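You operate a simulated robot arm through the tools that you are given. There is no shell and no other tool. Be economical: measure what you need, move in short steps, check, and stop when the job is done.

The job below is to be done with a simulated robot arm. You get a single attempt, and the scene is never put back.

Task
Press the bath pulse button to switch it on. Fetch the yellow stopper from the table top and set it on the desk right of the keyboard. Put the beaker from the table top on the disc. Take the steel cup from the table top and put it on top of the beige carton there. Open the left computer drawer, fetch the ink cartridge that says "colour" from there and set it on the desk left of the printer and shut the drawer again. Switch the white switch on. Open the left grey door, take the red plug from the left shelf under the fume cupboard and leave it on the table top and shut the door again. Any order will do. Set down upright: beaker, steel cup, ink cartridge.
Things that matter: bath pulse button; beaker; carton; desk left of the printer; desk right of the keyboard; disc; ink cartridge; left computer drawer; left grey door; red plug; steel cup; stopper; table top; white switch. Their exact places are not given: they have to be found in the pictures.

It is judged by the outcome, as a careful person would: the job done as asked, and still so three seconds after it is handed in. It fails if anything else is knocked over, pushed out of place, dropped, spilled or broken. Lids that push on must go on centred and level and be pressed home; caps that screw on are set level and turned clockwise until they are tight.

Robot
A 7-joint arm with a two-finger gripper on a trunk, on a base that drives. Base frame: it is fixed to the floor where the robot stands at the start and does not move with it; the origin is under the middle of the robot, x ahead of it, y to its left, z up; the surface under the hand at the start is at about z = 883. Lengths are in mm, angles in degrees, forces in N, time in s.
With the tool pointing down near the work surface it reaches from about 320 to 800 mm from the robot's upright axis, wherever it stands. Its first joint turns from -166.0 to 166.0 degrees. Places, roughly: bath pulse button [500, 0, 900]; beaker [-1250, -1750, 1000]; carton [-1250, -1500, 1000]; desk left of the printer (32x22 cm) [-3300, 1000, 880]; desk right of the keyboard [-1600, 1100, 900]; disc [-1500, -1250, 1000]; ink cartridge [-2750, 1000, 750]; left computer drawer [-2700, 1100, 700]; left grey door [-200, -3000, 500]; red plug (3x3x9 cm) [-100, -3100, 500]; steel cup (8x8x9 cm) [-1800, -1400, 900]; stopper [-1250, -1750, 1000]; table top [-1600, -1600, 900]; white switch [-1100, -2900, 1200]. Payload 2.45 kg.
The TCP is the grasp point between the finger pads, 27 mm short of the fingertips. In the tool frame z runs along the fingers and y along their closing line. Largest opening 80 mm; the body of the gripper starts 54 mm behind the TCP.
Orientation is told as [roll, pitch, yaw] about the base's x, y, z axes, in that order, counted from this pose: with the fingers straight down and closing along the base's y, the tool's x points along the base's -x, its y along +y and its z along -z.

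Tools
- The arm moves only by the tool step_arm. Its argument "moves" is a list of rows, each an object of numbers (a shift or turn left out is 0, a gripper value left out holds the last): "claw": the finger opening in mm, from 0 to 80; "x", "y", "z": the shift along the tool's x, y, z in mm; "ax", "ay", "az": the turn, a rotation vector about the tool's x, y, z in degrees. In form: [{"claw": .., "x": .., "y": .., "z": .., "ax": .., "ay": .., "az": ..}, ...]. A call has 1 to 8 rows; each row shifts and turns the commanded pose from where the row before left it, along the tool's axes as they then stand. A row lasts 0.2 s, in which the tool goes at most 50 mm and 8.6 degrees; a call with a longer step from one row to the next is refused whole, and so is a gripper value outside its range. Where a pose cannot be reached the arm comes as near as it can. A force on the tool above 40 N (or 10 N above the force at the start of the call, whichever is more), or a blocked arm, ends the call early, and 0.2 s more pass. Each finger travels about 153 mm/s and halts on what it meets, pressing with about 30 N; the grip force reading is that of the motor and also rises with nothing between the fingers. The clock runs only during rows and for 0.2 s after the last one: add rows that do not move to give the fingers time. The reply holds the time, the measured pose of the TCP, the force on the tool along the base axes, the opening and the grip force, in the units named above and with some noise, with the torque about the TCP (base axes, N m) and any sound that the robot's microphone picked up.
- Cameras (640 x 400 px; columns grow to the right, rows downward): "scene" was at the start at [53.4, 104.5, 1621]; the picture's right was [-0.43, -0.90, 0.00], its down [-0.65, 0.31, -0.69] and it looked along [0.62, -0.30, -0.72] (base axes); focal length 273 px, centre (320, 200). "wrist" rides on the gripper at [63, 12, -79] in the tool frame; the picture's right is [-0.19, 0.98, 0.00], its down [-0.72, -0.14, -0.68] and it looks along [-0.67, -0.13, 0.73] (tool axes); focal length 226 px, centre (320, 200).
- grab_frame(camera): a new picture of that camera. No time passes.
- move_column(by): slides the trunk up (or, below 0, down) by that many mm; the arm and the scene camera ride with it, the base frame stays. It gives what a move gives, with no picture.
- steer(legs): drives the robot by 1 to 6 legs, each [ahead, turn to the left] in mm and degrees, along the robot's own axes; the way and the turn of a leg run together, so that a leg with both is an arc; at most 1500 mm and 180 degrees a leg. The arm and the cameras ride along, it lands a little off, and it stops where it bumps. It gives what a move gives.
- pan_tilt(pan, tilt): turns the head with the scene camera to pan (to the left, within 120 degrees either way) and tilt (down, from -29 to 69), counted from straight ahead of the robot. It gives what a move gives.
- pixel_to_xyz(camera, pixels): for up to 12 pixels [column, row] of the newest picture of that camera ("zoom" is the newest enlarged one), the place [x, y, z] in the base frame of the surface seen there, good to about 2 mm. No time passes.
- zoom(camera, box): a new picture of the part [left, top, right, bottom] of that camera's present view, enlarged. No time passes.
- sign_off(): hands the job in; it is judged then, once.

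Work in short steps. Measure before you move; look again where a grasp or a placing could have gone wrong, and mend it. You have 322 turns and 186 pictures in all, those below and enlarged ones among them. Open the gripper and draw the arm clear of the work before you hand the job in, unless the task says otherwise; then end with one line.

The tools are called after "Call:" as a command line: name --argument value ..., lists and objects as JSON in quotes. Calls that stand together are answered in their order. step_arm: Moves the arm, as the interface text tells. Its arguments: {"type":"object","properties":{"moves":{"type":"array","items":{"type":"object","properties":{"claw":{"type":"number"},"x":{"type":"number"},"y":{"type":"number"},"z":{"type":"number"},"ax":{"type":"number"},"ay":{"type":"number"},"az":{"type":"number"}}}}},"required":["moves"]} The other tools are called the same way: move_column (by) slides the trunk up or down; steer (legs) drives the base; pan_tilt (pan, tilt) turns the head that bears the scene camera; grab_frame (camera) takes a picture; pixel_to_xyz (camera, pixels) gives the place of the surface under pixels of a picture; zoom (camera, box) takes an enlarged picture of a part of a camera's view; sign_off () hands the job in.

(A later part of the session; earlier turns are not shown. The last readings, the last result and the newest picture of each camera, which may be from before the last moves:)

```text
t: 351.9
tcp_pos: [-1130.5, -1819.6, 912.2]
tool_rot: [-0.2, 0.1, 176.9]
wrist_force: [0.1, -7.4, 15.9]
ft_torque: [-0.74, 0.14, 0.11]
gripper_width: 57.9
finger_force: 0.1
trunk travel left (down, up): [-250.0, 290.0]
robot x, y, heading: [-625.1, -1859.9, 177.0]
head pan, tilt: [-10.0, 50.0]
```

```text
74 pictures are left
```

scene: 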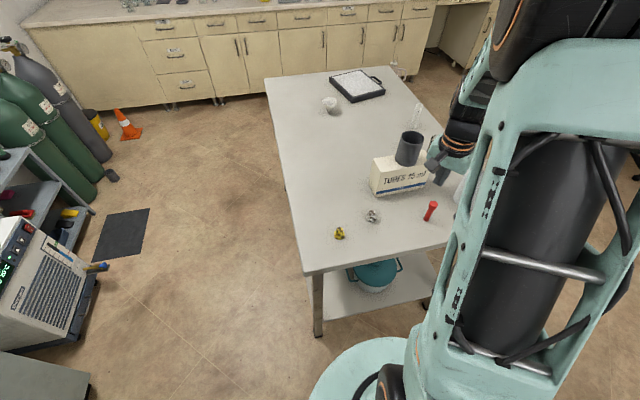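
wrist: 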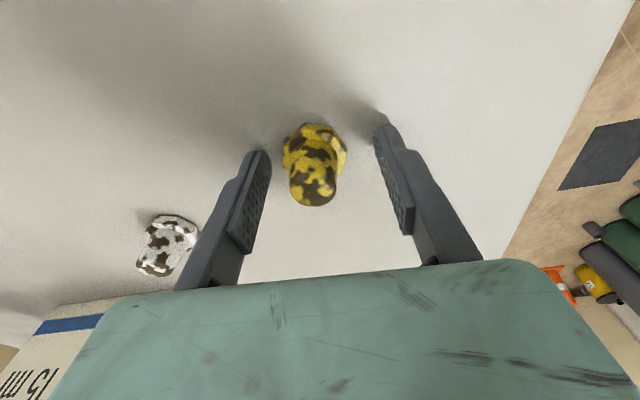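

There's light contact of a fingertip with the table (16 N). I rise 6 mm, recentre by 3 mm, and close.

Call:
step_arm --moves '[{"z": -5}, {"z": -2, "y": -2.5}, {}, {"claw": 10}, {"claw": 10}, {"claw": 10}, {}]'

Call:
grab_frame --camera "wrist"

```text
t: 353.5
tcp_pos: [-1133.1, -1815.4, 917.8]
tool_rot: [-0.3, 0.4, 176.8]
wrist_force: [0.6, 0.4, -0.8]
ft_torque: [0.0, -0.01, 0.0]
gripper_width: 22.5
finger_force: 30.3
trunk travel left (down, up): [-250.0, 290.0]
robot x, y, heading: [-622.2, -1857.9, 177.0]
head pan, tilt: [-10.0, 50.0]
```

```text
73 pictures are left
```

wrist: 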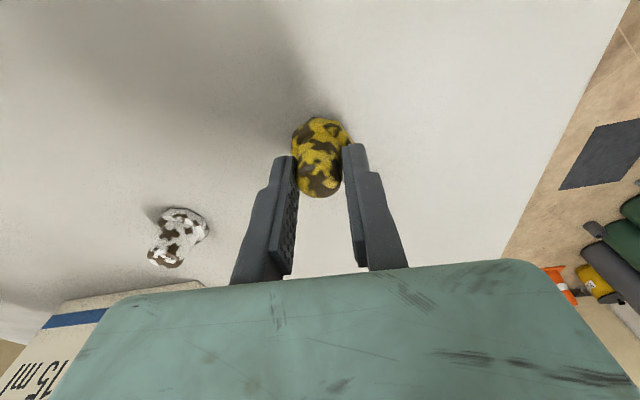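

The knob is gripped (22.5 mm). I lift well clear.

Call:
step_arm --moves '[{"z": -10}, {"z": -30}, {"z": -45}, {"z": -45}, {"z": -45}, {"z": -45}, {"z": -20}, {}]'

Call:
grab_frame --camera "wrist"

```text
t: 355.3
tcp_pos: [-1135.5, -1815.3, 1158.2]
tool_rot: [-0.2, 0.2, 176.9]
wrist_force: [-0.6, 0.0, -0.4]
ft_torque: [-0.03, 0.02, 0.01]
gripper_width: 22.2
finger_force: 29.8
trunk travel left (down, up): [-250.0, 290.0]
robot x, y, heading: [-622.1, -1859.7, 176.7]
head pan, tilt: [-10.0, 50.0]
```

```text
72 pictures are left
```

wrist: 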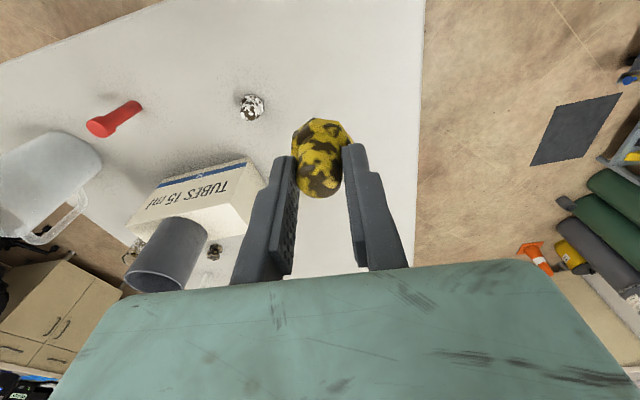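

The stopper is held. I turn to face +y and drive toward the computer desk.

Call:
steer --legs '[[0, -87], [1500, 0], [500, 0], [0, 50]]'

Call:
pan_tilt --pan -10 --tilt 25

Call:
grab_frame --camera "scene"

```text
t: 371.3
tcp_pos: [-1065.3, 467.7, 1158.2]
tool_rot: [-0.3, 0.3, 141.3]
wrist_force: [0.3, 0.0, 0.2]
ft_torque: [-0.02, -0.02, 0.0]
gripper_width: 22.1
finger_force: 30.3
trunk travel left (down, up): [-250.0, 290.0]
robot x, y, heading: [-673.5, 135.2, 141.4]
head pan, tilt: [-10.0, 50.0]
```

```text
t: 372.2
tcp_pos: [-1065.8, 470.9, 1157.7]
tool_rot: [-0.3, 0.3, 141.3]
wrist_force: [0.0, -0.7, -0.7]
ft_torque: [0.02, -0.03, 0.01]
gripper_width: 22.0
finger_force: 30.0
trunk travel left (down, up): [-250.0, 290.0]
robot x, y, heading: [-672.9, 136.7, 141.7]
head pan, tilt: [-10.0, 25.0]
```

```text
71 pictures are left
```

scene: 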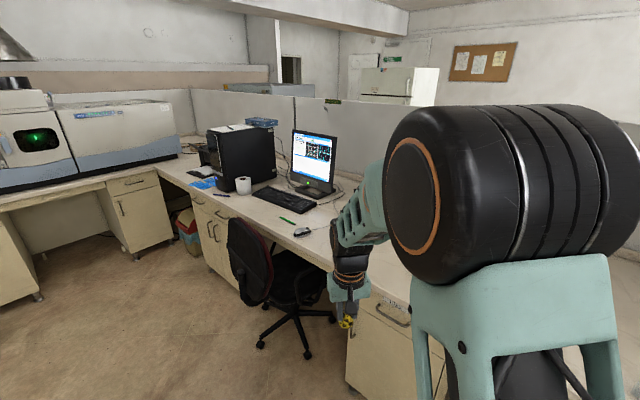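

I measure the desk: keyboard, pen, mouse, desk edge, chair, drawers.

Call:
zoom --camera "scene" --box '[180, 120, 380, 270]'

Call:
pixel_to_xyz --camera "scene" --pixels '[[278, 199], [300, 210], [288, 221], [303, 231], [330, 228], [310, 255], [245, 240], [330, 240], [250, 215], [212, 222], [204, 212], [240, 185]]'

```text
2.67 times, centred on (280, 195) of scene
```

zoom: 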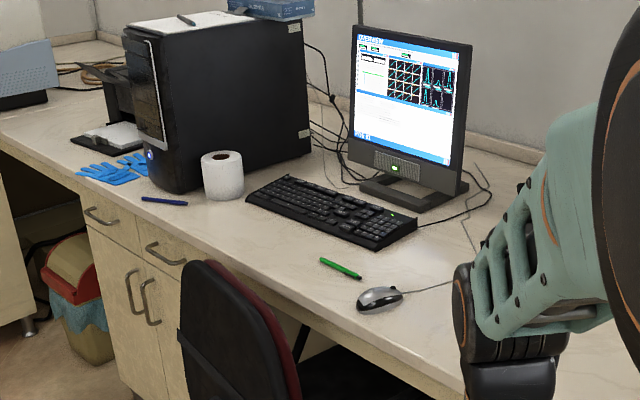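

```text
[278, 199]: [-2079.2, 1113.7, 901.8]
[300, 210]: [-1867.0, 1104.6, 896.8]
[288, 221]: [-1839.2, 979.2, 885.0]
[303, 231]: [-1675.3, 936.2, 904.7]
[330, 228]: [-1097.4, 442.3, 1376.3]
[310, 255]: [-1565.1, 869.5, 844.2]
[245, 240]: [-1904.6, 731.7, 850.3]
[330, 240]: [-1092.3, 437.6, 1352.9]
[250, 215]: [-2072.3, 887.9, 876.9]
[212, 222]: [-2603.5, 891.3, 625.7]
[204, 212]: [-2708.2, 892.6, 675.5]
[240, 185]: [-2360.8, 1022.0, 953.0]
```

I measure the chair legs and floor near the desk to plan where to stand.

Call:
pixel_to_xyz --camera "scene" --pixels '[[261, 343], [307, 353], [333, 318], [300, 310], [350, 390], [385, 330], [345, 312], [270, 290], [395, 310]]'

```text
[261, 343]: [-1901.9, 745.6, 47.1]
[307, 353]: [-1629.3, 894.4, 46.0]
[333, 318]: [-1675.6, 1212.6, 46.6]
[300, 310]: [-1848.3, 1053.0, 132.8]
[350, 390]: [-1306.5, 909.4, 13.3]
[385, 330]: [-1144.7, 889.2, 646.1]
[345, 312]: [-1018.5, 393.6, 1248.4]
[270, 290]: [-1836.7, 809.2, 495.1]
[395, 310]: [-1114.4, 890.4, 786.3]
```

The chair is mostly under the desk (y≥745). I drive to about (-1450,390) facing the desk.

Call:
steer --legs '[[0, 20.5], [815, 0], [0, -72]]'

Call:
pan_tilt --pan 25 --tilt 45

Call:
grab_frame --camera "scene"

Call:
grab_frame --camera "wrist"

```text
t: 380.9
tcp_pos: [-1449.9, 909.0, 1157.9]
tool_rot: [-0.2, 0.3, 90.2]
wrist_force: [-0.6, -0.1, -0.8]
ft_torque: [0.0, 0.03, 0.0]
gripper_width: 21.9
finger_force: 30.2
trunk travel left (down, up): [-250.0, 290.0]
robot x, y, heading: [-1461.3, 394.9, 90.2]
head pan, tilt: [-10.0, 25.0]
```

```text
t: 381.9
tcp_pos: [-1449.2, 908.3, 1158.7]
tool_rot: [-0.2, 0.3, 90.2]
wrist_force: [-0.6, -0.1, -0.4]
ft_torque: [-0.02, 0.02, -0.04]
gripper_width: 21.8
finger_force: 29.8
trunk travel left (down, up): [-250.0, 290.0]
robot x, y, heading: [-1464.3, 396.5, 90.2]
head pan, tilt: [25.0, 45.0]
```

```text
69 pictures are left
```

scene: 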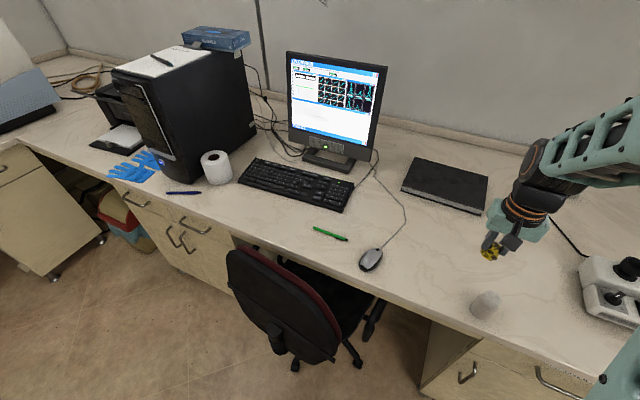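

```text
68 pictures are left
```

wrist: 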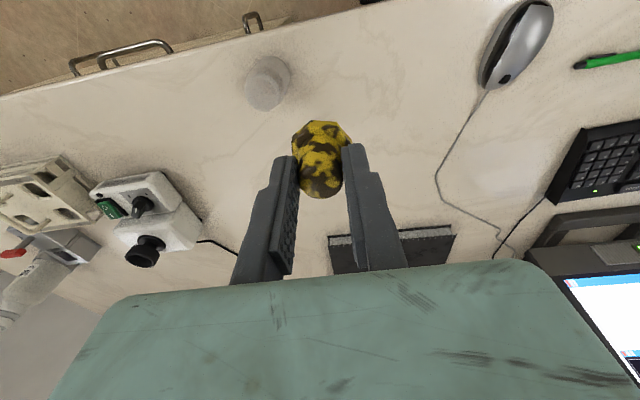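

I measure candidate free spots between the mouse cable and the white cup.

Call:
pixel_to_xyz --camera "scene" --pixels '[[350, 190], [405, 215], [425, 235], [440, 225], [403, 190], [485, 212], [486, 303], [370, 262], [345, 210], [420, 265], [400, 235]]'

```text
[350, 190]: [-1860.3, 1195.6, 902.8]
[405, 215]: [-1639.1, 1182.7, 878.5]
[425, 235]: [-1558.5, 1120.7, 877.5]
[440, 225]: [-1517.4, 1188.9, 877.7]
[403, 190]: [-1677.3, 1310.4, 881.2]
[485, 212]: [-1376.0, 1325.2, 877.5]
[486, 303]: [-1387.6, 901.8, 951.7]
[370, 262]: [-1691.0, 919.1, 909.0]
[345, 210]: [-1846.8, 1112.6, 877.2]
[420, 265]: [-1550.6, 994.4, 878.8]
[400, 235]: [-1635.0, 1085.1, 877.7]
```

I choose (-1570,1080), right of the keyboard and clear of the mouse cable. I move above it and descend.

Call:
step_arm --moves '[{"x": -34.3, "y": 24.1}, {"x": -34.3, "y": 24.1}, {"x": -34.3, "y": 24.1}, {"x": -34.3, "y": 24.1}, {"x": -34.3, "y": 24.1}, {}]'

Call:
step_arm --moves '[{"z": 45}, {"z": 45}, {"z": 45}, {"z": 45}, {"z": 30}, {"z": 15}, {}]'

Call:
grab_frame --camera "wrist"

```text
t: 383.3
tcp_pos: [-1570.5, 1082.0, 1157.1]
tool_rot: [-0.3, 0.4, 90.1]
wrist_force: [0.0, 0.5, -1.1]
ft_torque: [0.03, -0.01, 0.01]
gripper_width: 21.8
finger_force: 29.8
trunk travel left (down, up): [-250.0, 290.0]
robot x, y, heading: [-1461.6, 397.1, 90.2]
head pan, tilt: [25.0, 45.0]
```

```text
t: 384.9
tcp_pos: [-1569.5, 1078.0, 932.7]
tool_rot: [-0.3, 0.3, 90.2]
wrist_force: [-0.1, 0.7, -0.3]
ft_torque: [0.01, 0.01, 0.0]
gripper_width: 22.1
finger_force: 29.8
trunk travel left (down, up): [-250.0, 290.0]
robot x, y, heading: [-1462.2, 398.0, 90.3]
head pan, tilt: [25.0, 45.0]
```

```text
67 pictures are left
```

wrist: 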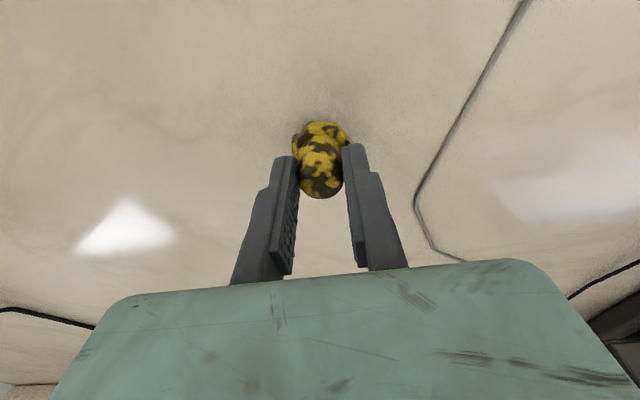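

Clear spot; I lower the remaining ~14 mm in small steps.

Call:
step_arm --moves '[{"z": 7}, {"z": 4}, {"z": 2}, {"z": 1}, {}]'

```text
t: 386.1
tcp_pos: [-1569.3, 1080.3, 919.0]
tool_rot: [-0.2, 0.1, 90.2]
wrist_force: [0.3, -1.9, 11.8]
ft_torque: [-0.02, -0.04, 0.02]
gripper_width: 21.7
finger_force: 29.9
trunk travel left (down, up): [-250.0, 290.0]
robot x, y, heading: [-1458.8, 398.7, 90.5]
head pan, tilt: [25.0, 45.0]
```

Contact (12 N). I release and rise.

Call:
step_arm --moves '[{"claw": 30}, {"claw": 50}, {"claw": 50}, {"z": -20}, {"z": -40}, {"z": -45}, {"z": -45}, {"z": -45}]'

Call:
grab_frame --camera "wrist"

```text
t: 387.9
tcp_pos: [-1571.6, 1080.0, 1113.9]
tool_rot: [-0.3, 0.3, 90.3]
wrist_force: [-0.4, 0.2, 0.3]
ft_torque: [0.01, 0.01, 0.03]
gripper_width: 50.1
finger_force: 0.1
trunk travel left (down, up): [-250.0, 290.0]
robot x, y, heading: [-1462.1, 395.8, 90.2]
head pan, tilt: [25.0, 45.0]
```

```text
66 pictures are left
```

wrist: 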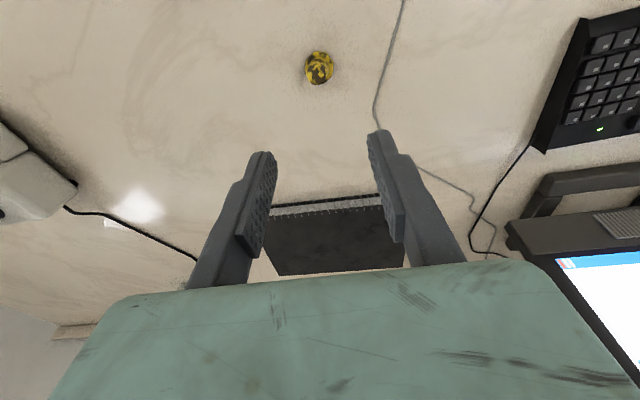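

The stopper stands right of the keyboard. I retract the arm and drive along the desk toward the drawers.

Call:
step_arm --moves '[{"z": -40, "x": 20}, {"x": 45, "y": -20}, {"x": 45, "y": -30}, {"x": 45, "y": -30}, {"x": 35, "y": -30}, {}]'

```text
refused: row 3 steps farther than a row can; nothing moved
```

I shorten the rows.

Call:
step_arm --moves '[{"z": -40, "x": 20}, {"x": 40, "y": -20}, {"x": 40, "y": -25}, {"x": 40, "y": -25}, {"x": 40, "y": -25}, {"x": 20, "y": -20}, {}]'

```text
t: 389.5
tcp_pos: [-1453.4, 878.3, 1153.9]
tool_rot: [-0.4, 0.2, 90.2]
wrist_force: [0.8, 0.7, -0.8]
ft_torque: [0.02, -0.01, -0.01]
gripper_width: 50.0
finger_force: 0.0
trunk travel left (down, up): [-250.0, 290.0]
robot x, y, heading: [-1462.2, 399.8, 90.5]
head pan, tilt: [25.0, 45.0]
```

The arm is folded. I drive to about (-2950,0) facing the desk.

Call:
steer --legs '[[0, 104.5], [1500, 0], [0, -105]]'

Call:
pan_tilt --pan 0 --tilt 35

Call:
grab_frame --camera "scene"

```text
t: 406.1
tcp_pos: [-2889.5, 469.0, 1154.6]
tool_rot: [-0.3, 0.4, 89.3]
wrist_force: [0.5, 0.3, -0.2]
ft_torque: [0.0, 0.01, 0.0]
gripper_width: 50.0
finger_force: 0.1
trunk travel left (down, up): [-250.0, 290.0]
robot x, y, heading: [-2906.3, -16.2, 89.0]
head pan, tilt: [25.0, 45.0]
```

```text
t: 407.0
tcp_pos: [-2889.3, 468.9, 1154.5]
tool_rot: [-0.4, 0.3, 89.3]
wrist_force: [0.2, -0.2, -0.1]
ft_torque: [0.01, 0.0, 0.0]
gripper_width: 50.5
finger_force: 0.1
trunk travel left (down, up): [-250.0, 290.0]
robot x, y, heading: [-2904.8, -12.1, 89.5]
head pan, tilt: [0.0, 35.0]
```

```text
65 pictures are left
```

scene: 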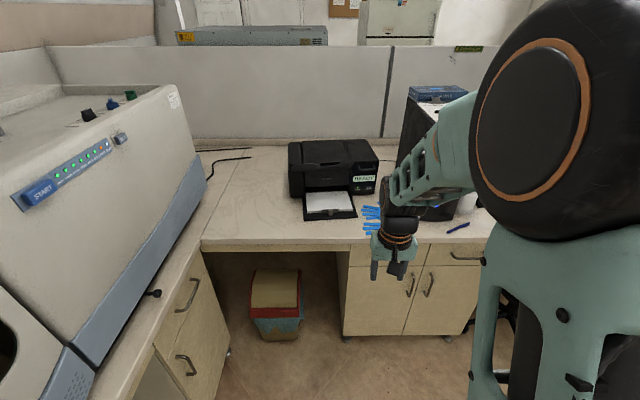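

The printer is in view with free desk to its left. The hand hides the left drawer's handle, so I move it aside and look.

Call:
step_arm --moves '[{"y": -45}, {"y": -45}, {"y": -45}, {"y": -45}, {"y": -45}, {}]'

Call:
zoom --camera "scene" --box '[180, 130, 500, 350]'

Call:
grab_frame --camera "scene"

```text
t: 408.4
tcp_pos: [-2664.3, 467.3, 1156.0]
tool_rot: [-0.2, 0.4, 89.3]
wrist_force: [0.7, -0.3, 0.2]
ft_torque: [-0.01, -0.02, 0.03]
gripper_width: 49.9
finger_force: 0.0
trunk travel left (down, up): [-250.0, 290.0]
robot x, y, heading: [-2904.7, -15.9, 89.5]
head pan, tilt: [0.0, 35.0]
```

```text
1.82 times, centred on (340, 240) of scene
```

zoom: 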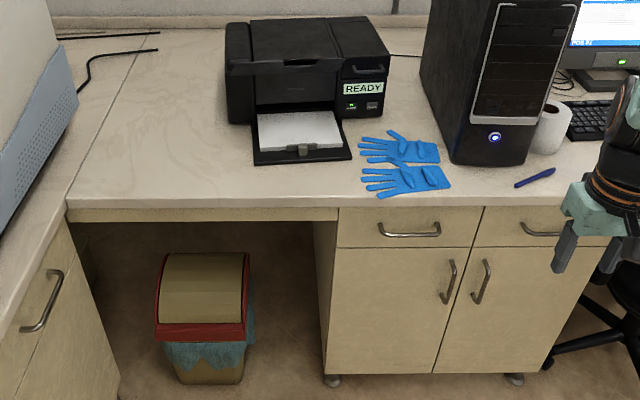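

```text
63 pictures are left
```

scene: 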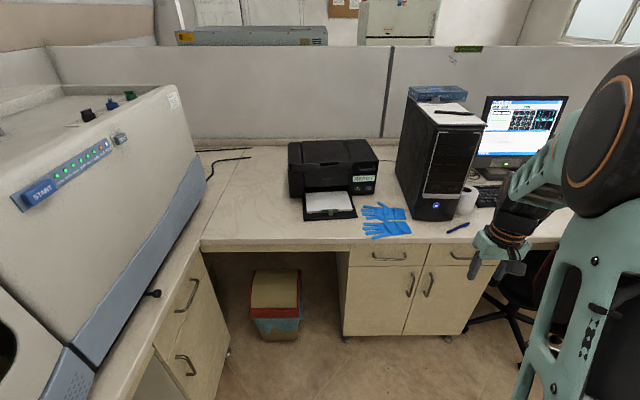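

I measure the left drawer's handle, front, and the desk spot left of the printer.

Call:
pixel_to_xyz --camera "scene" --pixels '[[373, 256], [389, 259], [405, 256], [385, 247], [385, 266], [352, 255], [421, 255], [385, 240], [240, 215], [302, 190], [210, 185], [270, 200]]'

```text
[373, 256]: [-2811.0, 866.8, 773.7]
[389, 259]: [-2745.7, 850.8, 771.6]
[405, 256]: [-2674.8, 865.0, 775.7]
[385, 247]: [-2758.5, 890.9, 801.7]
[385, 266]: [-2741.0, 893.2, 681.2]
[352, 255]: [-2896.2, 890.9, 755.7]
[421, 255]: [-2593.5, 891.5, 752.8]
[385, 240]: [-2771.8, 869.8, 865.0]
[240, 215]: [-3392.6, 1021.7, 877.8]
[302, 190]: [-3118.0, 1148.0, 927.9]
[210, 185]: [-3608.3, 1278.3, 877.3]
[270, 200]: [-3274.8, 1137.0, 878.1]
```

The left drawer's handle bar is centred at (-2743,850,772), with the drawer front at y 891. I lower the column by 150, move forward, and pitch the tool horizontal.

Call:
move_column --by -150

Call:
step_arm --moves '[{"x": -36.6, "y": 15.8}, {"x": -36.6, "y": 15.8}, {"x": -36.6, "y": 15.8}, {"x": -36.6, "y": 15.8}, {"x": -36.6, "y": 15.8}, {"ay": -7.5}, {"ay": -7.5}, {"ay": -7.5}]'

Call:
step_arm --moves '[{"ay": -7.5}, {"ay": -7.5}, {"ay": -7.5}, {"ay": -7.5}, {"ay": -7.5}, {"ay": -7.5}, {"ay": -7.5}, {"ay": -7.5}]'

Call:
step_arm --moves '[{"ay": -7.5}, {}]'

```text
t: 410.1
tcp_pos: [-2665.6, 467.7, 1007.0]
tool_rot: [-0.2, 0.3, 89.3]
wrist_force: [-0.9, 0.1, 0.2]
ft_torque: [0.05, -0.04, 0.03]
gripper_width: 50.1
finger_force: 0.0
trunk travel left (down, up): [-100.0, 440.0]
robot x, y, heading: [-2905.6, -11.3, 89.2]
head pan, tilt: [0.0, 35.0]
```

```text
t: 411.9
tcp_pos: [-2741.2, 651.4, 1005.2]
tool_rot: [-0.3, -22.3, 89.4]
wrist_force: [-0.1, 1.1, 0.1]
ft_torque: [0.0, 0.0, 0.01]
gripper_width: 49.8
finger_force: 0.2
trunk travel left (down, up): [-100.0, 440.0]
robot x, y, heading: [-2903.8, -14.9, 89.8]
head pan, tilt: [0.0, 35.0]
```

```text
t: 413.7
tcp_pos: [-2741.3, 651.0, 1004.7]
tool_rot: [-1.8, -82.3, 91.1]
wrist_force: [-0.1, 0.6, -0.3]
ft_torque: [0.02, 0.0, -0.02]
gripper_width: 49.8
finger_force: 0.0
trunk travel left (down, up): [-100.0, 440.0]
robot x, y, heading: [-2910.5, -11.6, 89.2]
head pan, tilt: [0.0, 35.0]
```

```text
t: 414.3
tcp_pos: [-2741.5, 650.5, 1004.8]
tool_rot: [-44.3, -89.7, 133.6]
wrist_force: [0.0, 0.3, -0.3]
ft_torque: [0.01, 0.0, -0.02]
gripper_width: 50.1
finger_force: 0.1
trunk travel left (down, up): [-100.0, 440.0]
robot x, y, heading: [-2904.0, -13.1, 89.8]
head pan, tilt: [0.0, 35.0]
```

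Horizontal. Now I roll the tool 90° so that the fingers close vertically.

Call:
step_arm --moves '[{"az": 8}, {"az": 8}, {"az": 8}, {"az": 8}, {"az": 8}, {"az": 8}, {"az": 8}, {"az": 8}]'

Call:
step_arm --moves '[{"az": 8}, {"az": 8}, {"az": 8}, {"az": 2}, {}]'

Call:
grab_frame --camera "wrist"

```text
t: 416.1
tcp_pos: [-2741.5, 650.4, 1004.9]
tool_rot: [89.7, -26.1, -0.6]
wrist_force: [-0.5, 0.1, 1.0]
ft_torque: [0.01, 0.0, 0.02]
gripper_width: 50.1
finger_force: 0.1
trunk travel left (down, up): [-100.0, 440.0]
robot x, y, heading: [-2907.5, -17.8, 89.3]
head pan, tilt: [0.0, 35.0]
```

```text
t: 417.3
tcp_pos: [-2741.7, 649.9, 1004.2]
tool_rot: [89.7, -0.1, -0.6]
wrist_force: [-1.1, 0.4, 0.3]
ft_torque: [-0.03, -0.02, -0.01]
gripper_width: 50.0
finger_force: 0.0
trunk travel left (down, up): [-100.0, 440.0]
robot x, y, heading: [-2907.2, -16.0, 89.2]
head pan, tilt: [0.0, 35.0]
```

```text
62 pictures are left
```

wrist: 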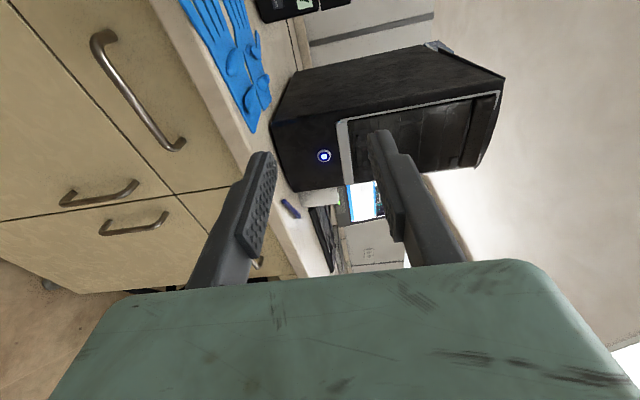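

Fingers now close vertically (image right is up). I lower to the handle's height, z≈772.

Call:
step_arm --moves '[{"y": -46}, {"y": -46}, {"y": -46}, {"y": -46}, {"y": -46}, {}]'

Call:
grab_frame --camera "wrist"

```text
t: 418.7
tcp_pos: [-2740.3, 651.7, 772.4]
tool_rot: [89.8, -0.2, -0.7]
wrist_force: [-0.4, 1.3, 0.0]
ft_torque: [0.02, -0.01, 0.0]
gripper_width: 50.0
finger_force: 0.1
trunk travel left (down, up): [-100.0, 440.0]
robot x, y, heading: [-2906.6, -14.8, 89.2]
head pan, tilt: [0.0, 35.0]
```

```text
61 pictures are left
```

wrist: 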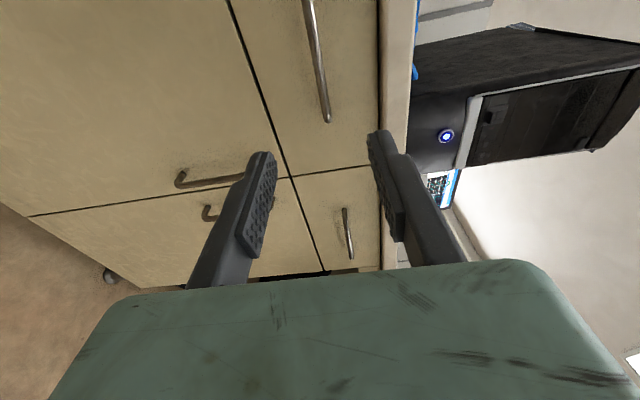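

The left drawer's handle is at (316,60). I measure it.

Call:
pixel_to_xyz --camera "wrist" --pixels '[[307, 10], [316, 60], [325, 105], [327, 120], [345, 60], [375, 60], [393, 100], [380, 100]]'

```text
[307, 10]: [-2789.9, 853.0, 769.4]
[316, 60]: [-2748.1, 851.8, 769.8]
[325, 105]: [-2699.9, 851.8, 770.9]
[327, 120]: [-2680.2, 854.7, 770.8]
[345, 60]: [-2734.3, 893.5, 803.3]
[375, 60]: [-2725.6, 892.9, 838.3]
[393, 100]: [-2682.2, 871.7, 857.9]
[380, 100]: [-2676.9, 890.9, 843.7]
```

The bar is at y 852, z 770. I advance, close on it and pull.

Call:
step_arm --moves '[{"z": 45, "y": -2}, {"z": 45}, {"z": 45}, {"z": 45}, {"z": 22}, {}]'

Call:
step_arm --moves '[{"claw": 5}, {"claw": 5}, {"claw": 5}, {}]'

```text
t: 420.1
tcp_pos: [-2737.7, 850.8, 769.7]
tool_rot: [89.7, -0.2, -0.7]
wrist_force: [-0.3, 0.1, -0.5]
ft_torque: [-0.02, 0.03, -0.02]
gripper_width: 49.7
finger_force: 0.1
trunk travel left (down, up): [-100.0, 440.0]
robot x, y, heading: [-2905.5, -13.2, 89.4]
head pan, tilt: [0.0, 35.0]
```

```text
t: 421.1
tcp_pos: [-2737.6, 852.0, 771.6]
tool_rot: [89.8, -0.3, -0.7]
wrist_force: [-1.3, -0.4, -0.8]
ft_torque: [-0.02, 0.12, -0.01]
gripper_width: 11.0
finger_force: 38.3
trunk travel left (down, up): [-100.0, 440.0]
robot x, y, heading: [-2906.8, -14.7, 89.2]
head pan, tilt: [0.0, 35.0]
```

Gripped at 11 mm. I pull straight back in -y, gently.

Call:
step_arm --moves '[{"z": -8}, {"z": -20}, {"z": -25}, {"z": -25}, {"z": -25}, {"z": -20}, {"z": -10}, {}]'

Call:
grab_frame --camera "scene"

```text
t: 422.9
tcp_pos: [-2738.2, 716.9, 771.8]
tool_rot: [89.7, -0.2, -1.0]
wrist_force: [20.5, -1.6, -12.9]
ft_torque: [-0.05, 0.07, -0.77]
gripper_width: 11.1
finger_force: 38.5
trunk travel left (down, up): [-100.0, 440.0]
robot x, y, heading: [-2903.6, -10.4, 89.3]
head pan, tilt: [0.0, 35.0]
```

```text
60 pictures are left
```

scene: 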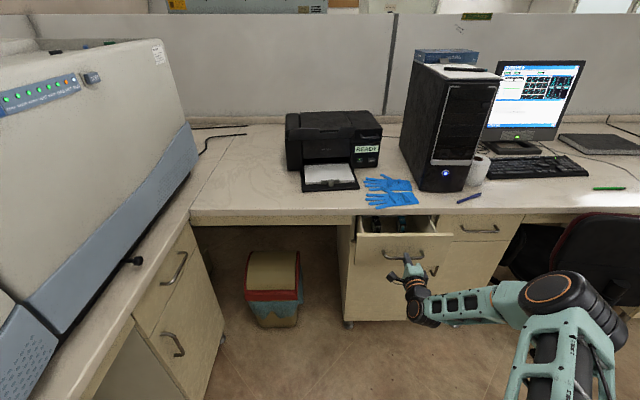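

The drawer is open about 135 mm. I pull another 90 mm with a slight sideways correction.

Call:
step_arm --moves '[{"z": -10, "x": -1}, {"z": -20, "x": -0.5}, {"z": -20}, {"z": -20}, {"z": -15}, {"z": -8}, {}]'

Call:
zoom --camera "scene" --box '[320, 190, 480, 300]'

```text
t: 424.5
tcp_pos: [-2737.9, 626.2, 771.1]
tool_rot: [89.4, -0.2, -0.8]
wrist_force: [28.5, -1.0, -19.9]
ft_torque: [-0.11, 0.04, -0.24]
gripper_width: 11.3
finger_force: 38.3
trunk travel left (down, up): [-100.0, 440.0]
robot x, y, heading: [-2907.7, -13.8, 89.4]
head pan, tilt: [0.0, 35.0]
```

```text
3.64 times, centred on (400, 245) of scene
```

zoom: 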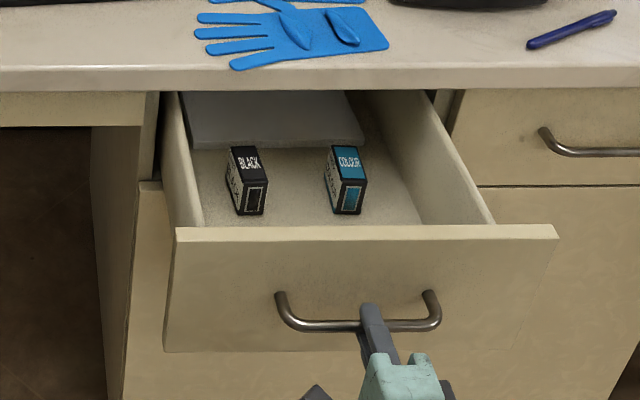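

Two cartridges: BLACK on the left, COLOUR (cyan) on the right. I release the handle, back out, and measure.

Call:
step_arm --moves '[{"claw": 30}, {"claw": 40}, {"claw": 40}, {"z": -25}, {"z": -40}, {"y": 40}, {"y": 45}, {"y": 45}]'

Call:
grab_frame --camera "scene"

Call:
zoom --camera "scene" --box '[320, 190, 480, 290]'

```text
t: 426.3
tcp_pos: [-2741.4, 560.0, 903.1]
tool_rot: [89.6, -0.2, -0.7]
wrist_force: [-0.1, 0.7, -0.6]
ft_torque: [-0.02, -0.03, 0.02]
gripper_width: 39.7
finger_force: 0.1
trunk travel left (down, up): [-100.0, 440.0]
robot x, y, heading: [-2906.8, -10.0, 89.4]
head pan, tilt: [0.0, 35.0]
```

```text
58 pictures are left
```

scene: 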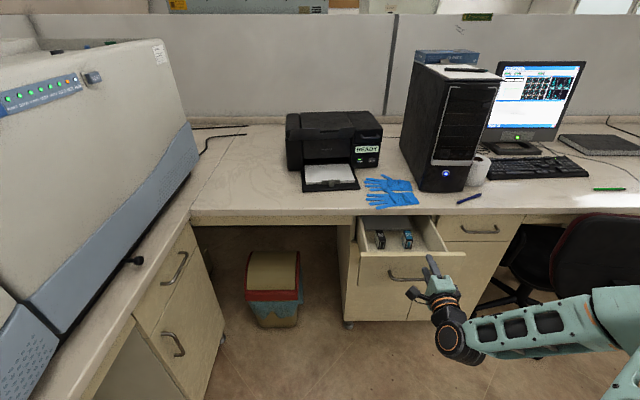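

```text
4.00 times, centred on (400, 240) of scene
```

zoom: 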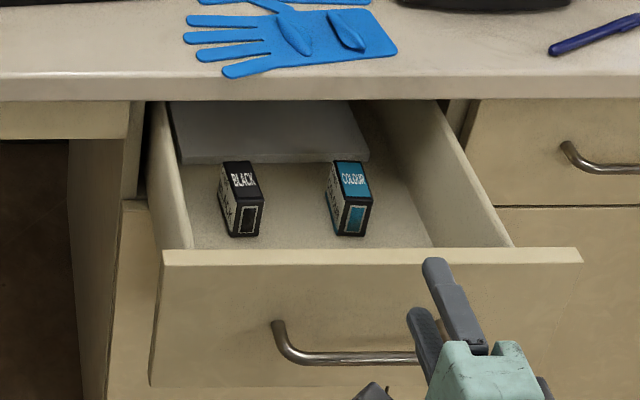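

I measure the COLOUR cartridge's corners and the drawer's front wall.

Call:
pixel_to_xyz --camera "zoom" --pixels '[[336, 168], [360, 168], [345, 193], [368, 194], [352, 180], [352, 228], [300, 225], [370, 255], [240, 180], [262, 150], [420, 180], [500, 240]]'

```text
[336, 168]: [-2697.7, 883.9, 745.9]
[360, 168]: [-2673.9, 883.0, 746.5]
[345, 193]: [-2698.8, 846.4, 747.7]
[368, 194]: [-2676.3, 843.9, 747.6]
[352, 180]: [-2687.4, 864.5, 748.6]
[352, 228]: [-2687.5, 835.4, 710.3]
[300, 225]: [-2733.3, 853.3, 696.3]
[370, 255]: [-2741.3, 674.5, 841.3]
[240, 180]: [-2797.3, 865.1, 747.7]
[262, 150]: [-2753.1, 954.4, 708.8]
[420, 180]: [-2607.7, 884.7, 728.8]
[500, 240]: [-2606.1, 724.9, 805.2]
```

The cartridge (27×50 mm, top z 748, floor 696) is partly under the desk overhang, so the drawer needs ~80 mm more. I turn the tool back to vertical with its yaw toward the desk.

Call:
step_arm --moves '[{"y": 30}, {"ax": 8, "claw": 0}, {"ax": 8}, {"ax": 8}, {"ax": 8}, {"ax": 8}, {"ax": 8}, {"ax": 8}]'

Call:
step_arm --moves '[{"ax": 8}, {"ax": 8}, {"ax": 8}, {"ax": 8}, {"ax": 2}, {"az": -8}, {"az": -8}, {"az": -8}]'

Call:
step_arm --moves '[{"az": -8}, {"az": -8}, {"az": -8}, {"az": -8}, {"az": -8}, {"az": -8}, {"az": -8}, {"az": -8}]'

Call:
grab_frame --camera "wrist"

```text
t: 428.1
tcp_pos: [-2740.6, 561.3, 934.5]
tool_rot: [33.6, -0.4, -0.7]
wrist_force: [0.2, -1.0, 0.5]
ft_torque: [-0.01, 0.01, 0.02]
gripper_width: 0.0
finger_force: 30.2
trunk travel left (down, up): [-100.0, 440.0]
robot x, y, heading: [-2903.6, -13.7, 89.5]
head pan, tilt: [0.0, 35.0]
```

```text
t: 429.9
tcp_pos: [-2741.4, 562.7, 933.4]
tool_rot: [-0.3, 0.0, 23.3]
wrist_force: [0.6, -0.4, -0.2]
ft_torque: [-0.01, 0.0, 0.0]
gripper_width: 0.2
finger_force: 29.9
trunk travel left (down, up): [-100.0, 440.0]
robot x, y, heading: [-2912.0, -12.2, 89.6]
head pan, tilt: [0.0, 35.0]
```

```text
t: 431.7
tcp_pos: [-2741.3, 561.9, 933.2]
tool_rot: [-0.3, 0.3, 87.5]
wrist_force: [0.4, 0.0, -0.4]
ft_torque: [-0.01, 0.01, 0.01]
gripper_width: 0.1
finger_force: 29.4
trunk travel left (down, up): [-100.0, 440.0]
robot x, y, heading: [-2911.9, -12.5, 89.5]
head pan, tilt: [0.0, 35.0]
```

```text
56 pictures are left
```

wrist: 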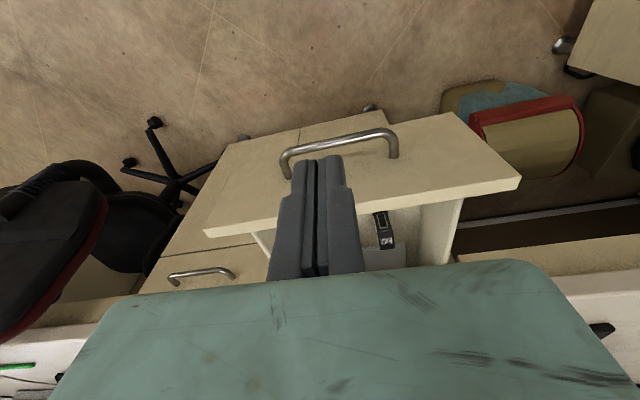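

I go over the drawer's front wall, lower the closed fingers just inside it and pull it further out.

Call:
step_arm --moves '[{"x": -36, "y": 1.5}, {"x": -36, "y": 1.5}, {"x": -36, "y": 1.5}, {"x": -36, "y": 1.5}, {"z": 45}, {"z": 45}, {"z": 5}, {}]'

Call:
step_arm --moves '[{"x": 10}, {"x": 10}, {"x": 10}, {"x": 10}, {"x": 15}, {"x": 15}, {"x": 15}, {"x": 15}]'

```text
t: 433.5
tcp_pos: [-2740.8, 703.1, 837.4]
tool_rot: [-0.2, 0.4, 87.4]
wrist_force: [-1.4, 0.1, 0.4]
ft_torque: [-0.01, 0.03, 0.01]
gripper_width: 0.0
finger_force: 29.4
trunk travel left (down, up): [-100.0, 440.0]
robot x, y, heading: [-2906.4, -11.2, 89.4]
head pan, tilt: [0.0, 35.0]
```

```text
t: 435.3
tcp_pos: [-2744.7, 605.9, 838.5]
tool_rot: [-0.4, 0.3, 87.3]
wrist_force: [0.6, 0.8, -0.3]
ft_torque: [0.02, -0.01, 0.03]
gripper_width: 0.1
finger_force: 30.3
trunk travel left (down, up): [-100.0, 440.0]
robot x, y, heading: [-2908.5, -11.8, 89.1]
head pan, tilt: [0.0, 35.0]
```

No resistance peaks. I lift a bit and check the drawer.

Call:
step_arm --moves '[{"x": -10}, {"z": -45}, {"z": -45}, {"z": -20}, {}]'

Call:
zoom --camera "scene" --box '[320, 190, 480, 290]'

```text
t: 436.5
tcp_pos: [-2744.3, 616.0, 948.9]
tool_rot: [-0.4, 0.3, 87.3]
wrist_force: [-0.3, -0.3, 0.6]
ft_torque: [-0.02, -0.02, 0.0]
gripper_width: 0.0
finger_force: 29.8
trunk travel left (down, up): [-100.0, 440.0]
robot x, y, heading: [-2908.5, -12.6, 89.3]
head pan, tilt: [0.0, 35.0]
```

```text
4.00 times, centred on (400, 240) of scene
```

zoom: 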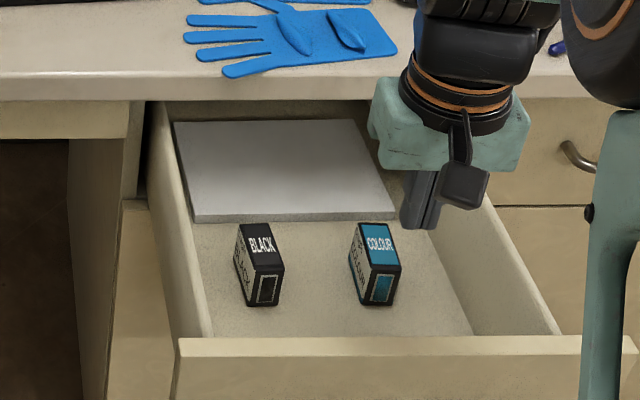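

The drawer is now well open and the COLOUR cartridge is clear of the overhang. I measure it again.

Call:
pixel_to_xyz --camera "zoom" --pixels '[[364, 230], [388, 232], [373, 265], [397, 266], [380, 248], [372, 303], [388, 303], [262, 245], [330, 300], [380, 345], [350, 205]]'

```text
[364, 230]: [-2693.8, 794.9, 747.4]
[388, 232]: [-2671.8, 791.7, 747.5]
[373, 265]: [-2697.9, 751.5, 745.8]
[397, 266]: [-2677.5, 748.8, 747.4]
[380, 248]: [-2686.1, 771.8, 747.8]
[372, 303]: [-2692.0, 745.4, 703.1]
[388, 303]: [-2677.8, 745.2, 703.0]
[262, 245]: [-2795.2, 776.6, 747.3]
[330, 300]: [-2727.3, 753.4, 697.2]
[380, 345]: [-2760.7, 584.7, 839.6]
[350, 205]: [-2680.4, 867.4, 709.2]
```

The cartridge is centred at (-2686,771), 27 mm wide, top 747. I move above it with the fingers open to 50 and check with the wrist camera.

Call:
step_arm --moves '[{"x": -39.4, "y": -12.7, "claw": 50}, {"x": -39.4, "y": -12.7}, {"x": -39.4, "y": -12.7}, {"x": -39.4, "y": -12.7}, {"z": 45}, {"z": 40}, {}]'

Call:
grab_frame --camera "wrist"

```text
t: 438.1
tcp_pos: [-2688.2, 761.0, 859.9]
tool_rot: [-0.3, 0.4, 87.3]
wrist_force: [-0.3, 0.9, -0.3]
ft_torque: [0.01, 0.01, -0.02]
gripper_width: 49.9
finger_force: 0.1
out of reach, approached as far as the arm can: row 4
trunk travel left (down, up): [-100.0, 440.0]
robot x, y, heading: [-2907.9, -13.7, 89.4]
head pan, tilt: [0.0, 35.0]
```

```text
54 pictures are left
```

wrist: 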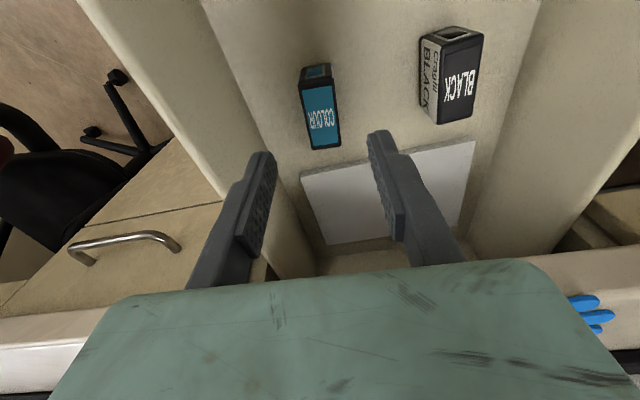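

The reach is at its limit. I pull back 100 mm and drive the base forward 100 mm.

Call:
step_arm --moves '[{"z": -40}, {"x": 40}, {"x": 40}, {"x": 20}, {}]'

Call:
steer --legs '[[110, 0]]'

Call:
grab_frame --camera "wrist"

```text
t: 439.3
tcp_pos: [-2693.6, 663.1, 902.9]
tool_rot: [-0.3, 0.3, 87.3]
wrist_force: [0.0, -0.1, -0.4]
ft_torque: [0.01, 0.0, 0.04]
gripper_width: 50.1
finger_force: 0.2
trunk travel left (down, up): [-100.0, 440.0]
robot x, y, heading: [-2906.7, -12.9, 89.2]
head pan, tilt: [0.0, 35.0]
```

```text
t: 440.5
tcp_pos: [-2693.8, 769.7, 901.7]
tool_rot: [-0.3, 0.3, 87.4]
wrist_force: [-1.2, 0.5, -0.8]
ft_torque: [-0.04, -0.05, -0.02]
gripper_width: 49.9
finger_force: 0.1
trunk travel left (down, up): [-100.0, 440.0]
robot x, y, heading: [-2907.1, 95.9, 89.6]
head pan, tilt: [0.0, 35.0]
```

```text
53 pictures are left
```

wrist: 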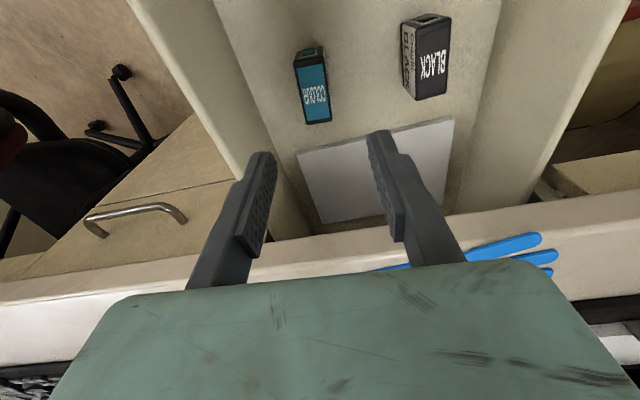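

I measure the cartridge's top corners in this view.

Call:
pixel_to_xyz --camera "wrist" --pixels '[[298, 68], [325, 66], [306, 121], [330, 119], [314, 95], [302, 55], [320, 52]]'

```text
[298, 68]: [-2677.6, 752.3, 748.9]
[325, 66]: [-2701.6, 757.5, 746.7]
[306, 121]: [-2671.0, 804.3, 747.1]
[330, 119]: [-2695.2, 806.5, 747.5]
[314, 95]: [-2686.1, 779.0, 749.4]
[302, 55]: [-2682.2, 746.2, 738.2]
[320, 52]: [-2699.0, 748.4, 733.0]
```

The cartridge's axis is rotated about 5° from my yaw, with its centre at (-2686,779). I align, descend to z≈733 and grip.

Call:
step_arm --moves '[{"x": -7.6, "y": -7.5}, {"az": 5}, {"z": 40}, {"z": 40}, {"z": 40}, {"z": 30}, {"z": 19}, {}]'

Call:
grab_frame --camera "wrist"

```text
t: 442.3
tcp_pos: [-2685.7, 775.5, 732.7]
tool_rot: [-0.3, 0.3, 82.5]
wrist_force: [-0.3, -0.1, 0.0]
ft_torque: [0.0, 0.01, 0.0]
gripper_width: 50.0
finger_force: 0.1
trunk travel left (down, up): [-100.0, 440.0]
robot x, y, heading: [-2904.2, 92.0, 89.5]
head pan, tilt: [0.0, 35.0]
```

```text
52 pictures are left
```

wrist: 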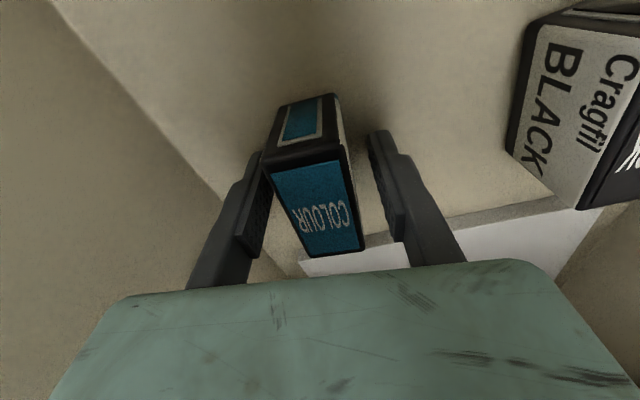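

It's slightly toward the left finger. I shift 4 mm and close.

Call:
step_arm --moves '[{"y": -4}, {}, {"claw": 20}, {"claw": 20}, {"claw": 20}, {}]'

Call:
step_arm --moves '[{"z": -5}, {"z": -15}, {"z": -30}, {}]'

Call:
grab_frame --camera "wrist"

```text
t: 443.7
tcp_pos: [-2681.8, 775.0, 731.8]
tool_rot: [-0.2, 0.4, 82.5]
wrist_force: [0.0, -0.1, 0.7]
ft_torque: [0.02, 0.0, -0.01]
gripper_width: 28.8
finger_force: 29.9
trunk travel left (down, up): [-100.0, 440.0]
robot x, y, heading: [-2908.1, 87.8, 89.1]
head pan, tilt: [0.0, 35.0]
```

```text
t: 444.7
tcp_pos: [-2682.1, 774.2, 783.3]
tool_rot: [-0.3, 0.3, 82.5]
wrist_force: [1.2, -0.1, -0.2]
ft_torque: [-0.01, 0.01, 0.01]
gripper_width: 28.9
finger_force: 29.6
trunk travel left (down, up): [-100.0, 440.0]
robot x, y, heading: [-2906.2, 95.0, 89.4]
head pan, tilt: [0.0, 35.0]
```

```text
51 pictures are left
```

wrist: 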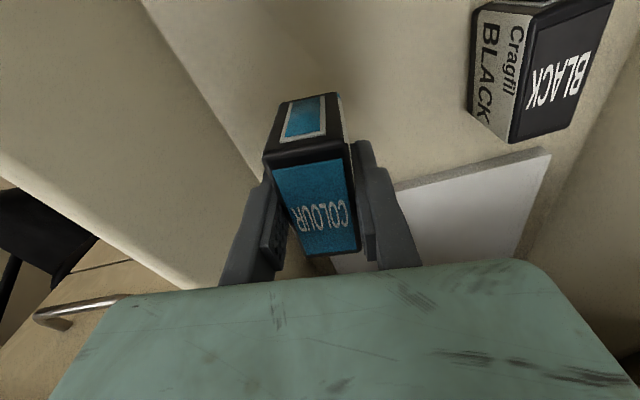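

The COLOUR cartridge is held. I lift it clear and take a scene view to check the space to the left.

Call:
step_arm --moves '[{"z": -40}, {"z": -40}, {"z": -45}, {"z": -45}, {"x": 45}, {"x": 45}, {"x": 45}, {"x": 40}]'

Call:
grab_frame --camera "scene"

Call:
pixel_to_xyz --camera "scene" --pixels '[[185, 250], [220, 360], [150, 250], [200, 180], [230, 200], [280, 190], [300, 185], [170, 340], [265, 210], [120, 330]]'

```text
t: 446.5
tcp_pos: [-2707.2, 602.1, 952.9]
tool_rot: [-0.4, 0.3, 82.4]
wrist_force: [0.5, -0.6, 0.3]
ft_torque: [0.01, 0.02, -0.01]
gripper_width: 28.8
finger_force: 30.0
trunk travel left (down, up): [-100.0, 440.0]
robot x, y, heading: [-2905.6, 92.9, 89.6]
head pan, tilt: [0.0, 35.0]
```

```text
50 pictures are left
```

scene: 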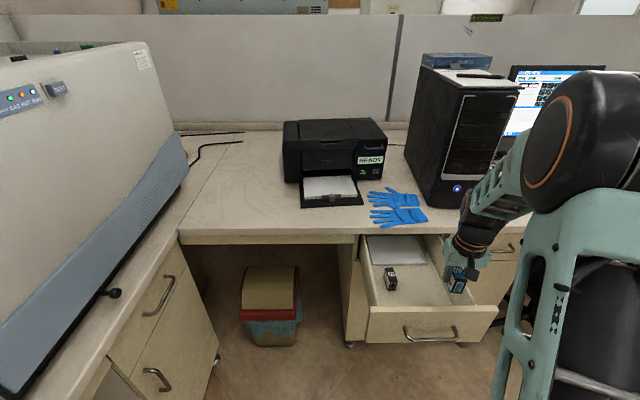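

```text
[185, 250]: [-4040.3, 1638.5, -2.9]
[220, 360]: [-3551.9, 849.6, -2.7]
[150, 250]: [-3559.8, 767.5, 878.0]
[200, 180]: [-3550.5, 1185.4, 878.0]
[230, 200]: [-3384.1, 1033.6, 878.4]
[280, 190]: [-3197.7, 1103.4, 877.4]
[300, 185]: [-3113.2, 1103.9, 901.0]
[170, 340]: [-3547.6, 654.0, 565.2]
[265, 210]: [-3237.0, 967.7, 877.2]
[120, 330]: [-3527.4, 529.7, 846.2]
```

The west counter front is at x≈-3550. I drive to about (-3100,215), facing the desk.

Call:
steer --legs '[[0, 60], [225, 0], [0, -60]]'

Call:
grab_frame --camera "scene"

```text
t: 453.7
tcp_pos: [-2897.2, 715.9, 953.6]
tool_rot: [-0.3, 0.4, 81.8]
wrist_force: [0.0, 0.4, -0.9]
ft_torque: [0.04, 0.03, -0.04]
gripper_width: 29.0
finger_force: 29.9
trunk travel left (down, up): [-100.0, 440.0]
robot x, y, heading: [-3095.8, 208.6, 88.7]
head pan, tilt: [0.0, 35.0]
```

```text
49 pictures are left
```

scene: 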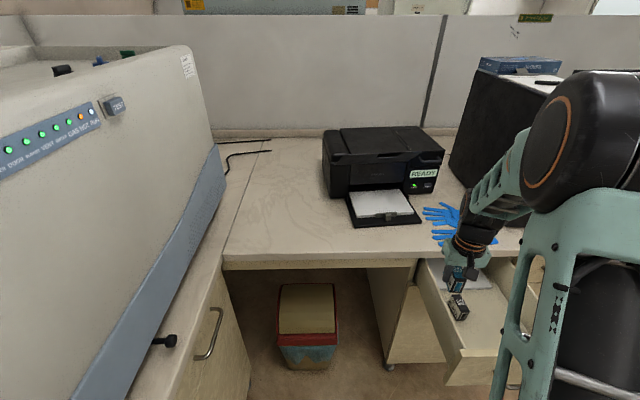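

I carry the cartridge over the desk to about (-3250,960), left of the printer.

Call:
step_arm --moves '[{"z": -30}, {"x": -19.1, "y": 38.4}, {"x": -19.1, "y": 38.4}, {"x": -19.1, "y": 38.4}, {"x": -19.1, "y": 38.4}, {"x": -19.1, "y": 38.4}, {"x": -19.1, "y": 38.4}, {"x": -19.1, "y": 38.4}]'

Call:
step_arm --moves '[{"x": -19.1, "y": 38.4}, {"x": -19.1, "y": 38.4}, {"x": -19.1, "y": 38.4}, {}]'

Call:
grab_frame --camera "wrist"

```text
t: 455.5
tcp_pos: [-3144.5, 885.8, 978.6]
tool_rot: [-0.2, 0.4, 81.8]
wrist_force: [-0.9, 0.9, -0.3]
ft_torque: [0.03, -0.01, 0.0]
gripper_width: 28.8
finger_force: 29.9
trunk travel left (down, up): [-100.0, 440.0]
robot x, y, heading: [-3099.3, 207.5, 88.9]
head pan, tilt: [0.0, 35.0]
```

```text
t: 456.5
tcp_pos: [-3251.1, 960.2, 979.1]
tool_rot: [-0.3, 0.3, 81.8]
wrist_force: [0.0, 0.9, -0.9]
ft_torque: [-0.01, -0.04, 0.0]
gripper_width: 28.8
finger_force: 30.4
trunk travel left (down, up): [-100.0, 440.0]
robot x, y, heading: [-3102.3, 210.1, 88.8]
head pan, tilt: [0.0, 35.0]
```

```text
48 pictures are left
```

wrist: 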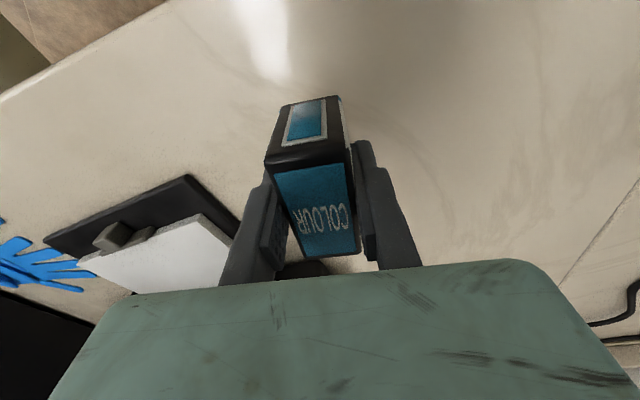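

The spot is clear. I descend to just above the desk (contact expected at TCP z≈913).

Call:
step_arm --moves '[{"z": 25}, {"z": 20}, {"z": 13}, {"z": 3}, {"z": 2}, {}]'

```text
t: 457.9
tcp_pos: [-3249.8, 959.4, 917.0]
tool_rot: [-0.3, 0.3, 81.9]
wrist_force: [0.8, 0.3, 0.0]
ft_torque: [-0.04, -0.02, 0.01]
gripper_width: 28.9
finger_force: 29.9
trunk travel left (down, up): [-100.0, 440.0]
robot x, y, heading: [-3099.4, 208.3, 88.6]
head pan, tilt: [0.0, 35.0]
```

Call:
step_arm --moves '[{"z": 1.5}, {"z": 1.2}, {"z": 1}, {}]'

```text
t: 458.9
tcp_pos: [-3248.4, 959.5, 912.3]
tool_rot: [-0.3, 0.3, 81.8]
wrist_force: [0.5, 0.2, 0.5]
ft_torque: [-0.03, 0.01, 0.01]
gripper_width: 29.1
finger_force: 29.7
trunk travel left (down, up): [-100.0, 440.0]
robot x, y, heading: [-3107.4, 207.4, 89.0]
head pan, tilt: [0.0, 35.0]
```

Call:
step_arm --moves '[{"z": 0.8}, {"z": 0.8}, {}]'

```text
t: 459.7
tcp_pos: [-3248.3, 959.1, 911.8]
tool_rot: [-0.2, 0.1, 81.8]
wrist_force: [-1.0, 4.0, 11.4]
ft_torque: [-0.18, 0.15, -0.07]
gripper_width: 28.8
finger_force: 30.0
trunk travel left (down, up): [-100.0, 440.0]
robot x, y, heading: [-3102.0, 211.2, 88.5]
head pan, tilt: [0.0, 35.0]
```

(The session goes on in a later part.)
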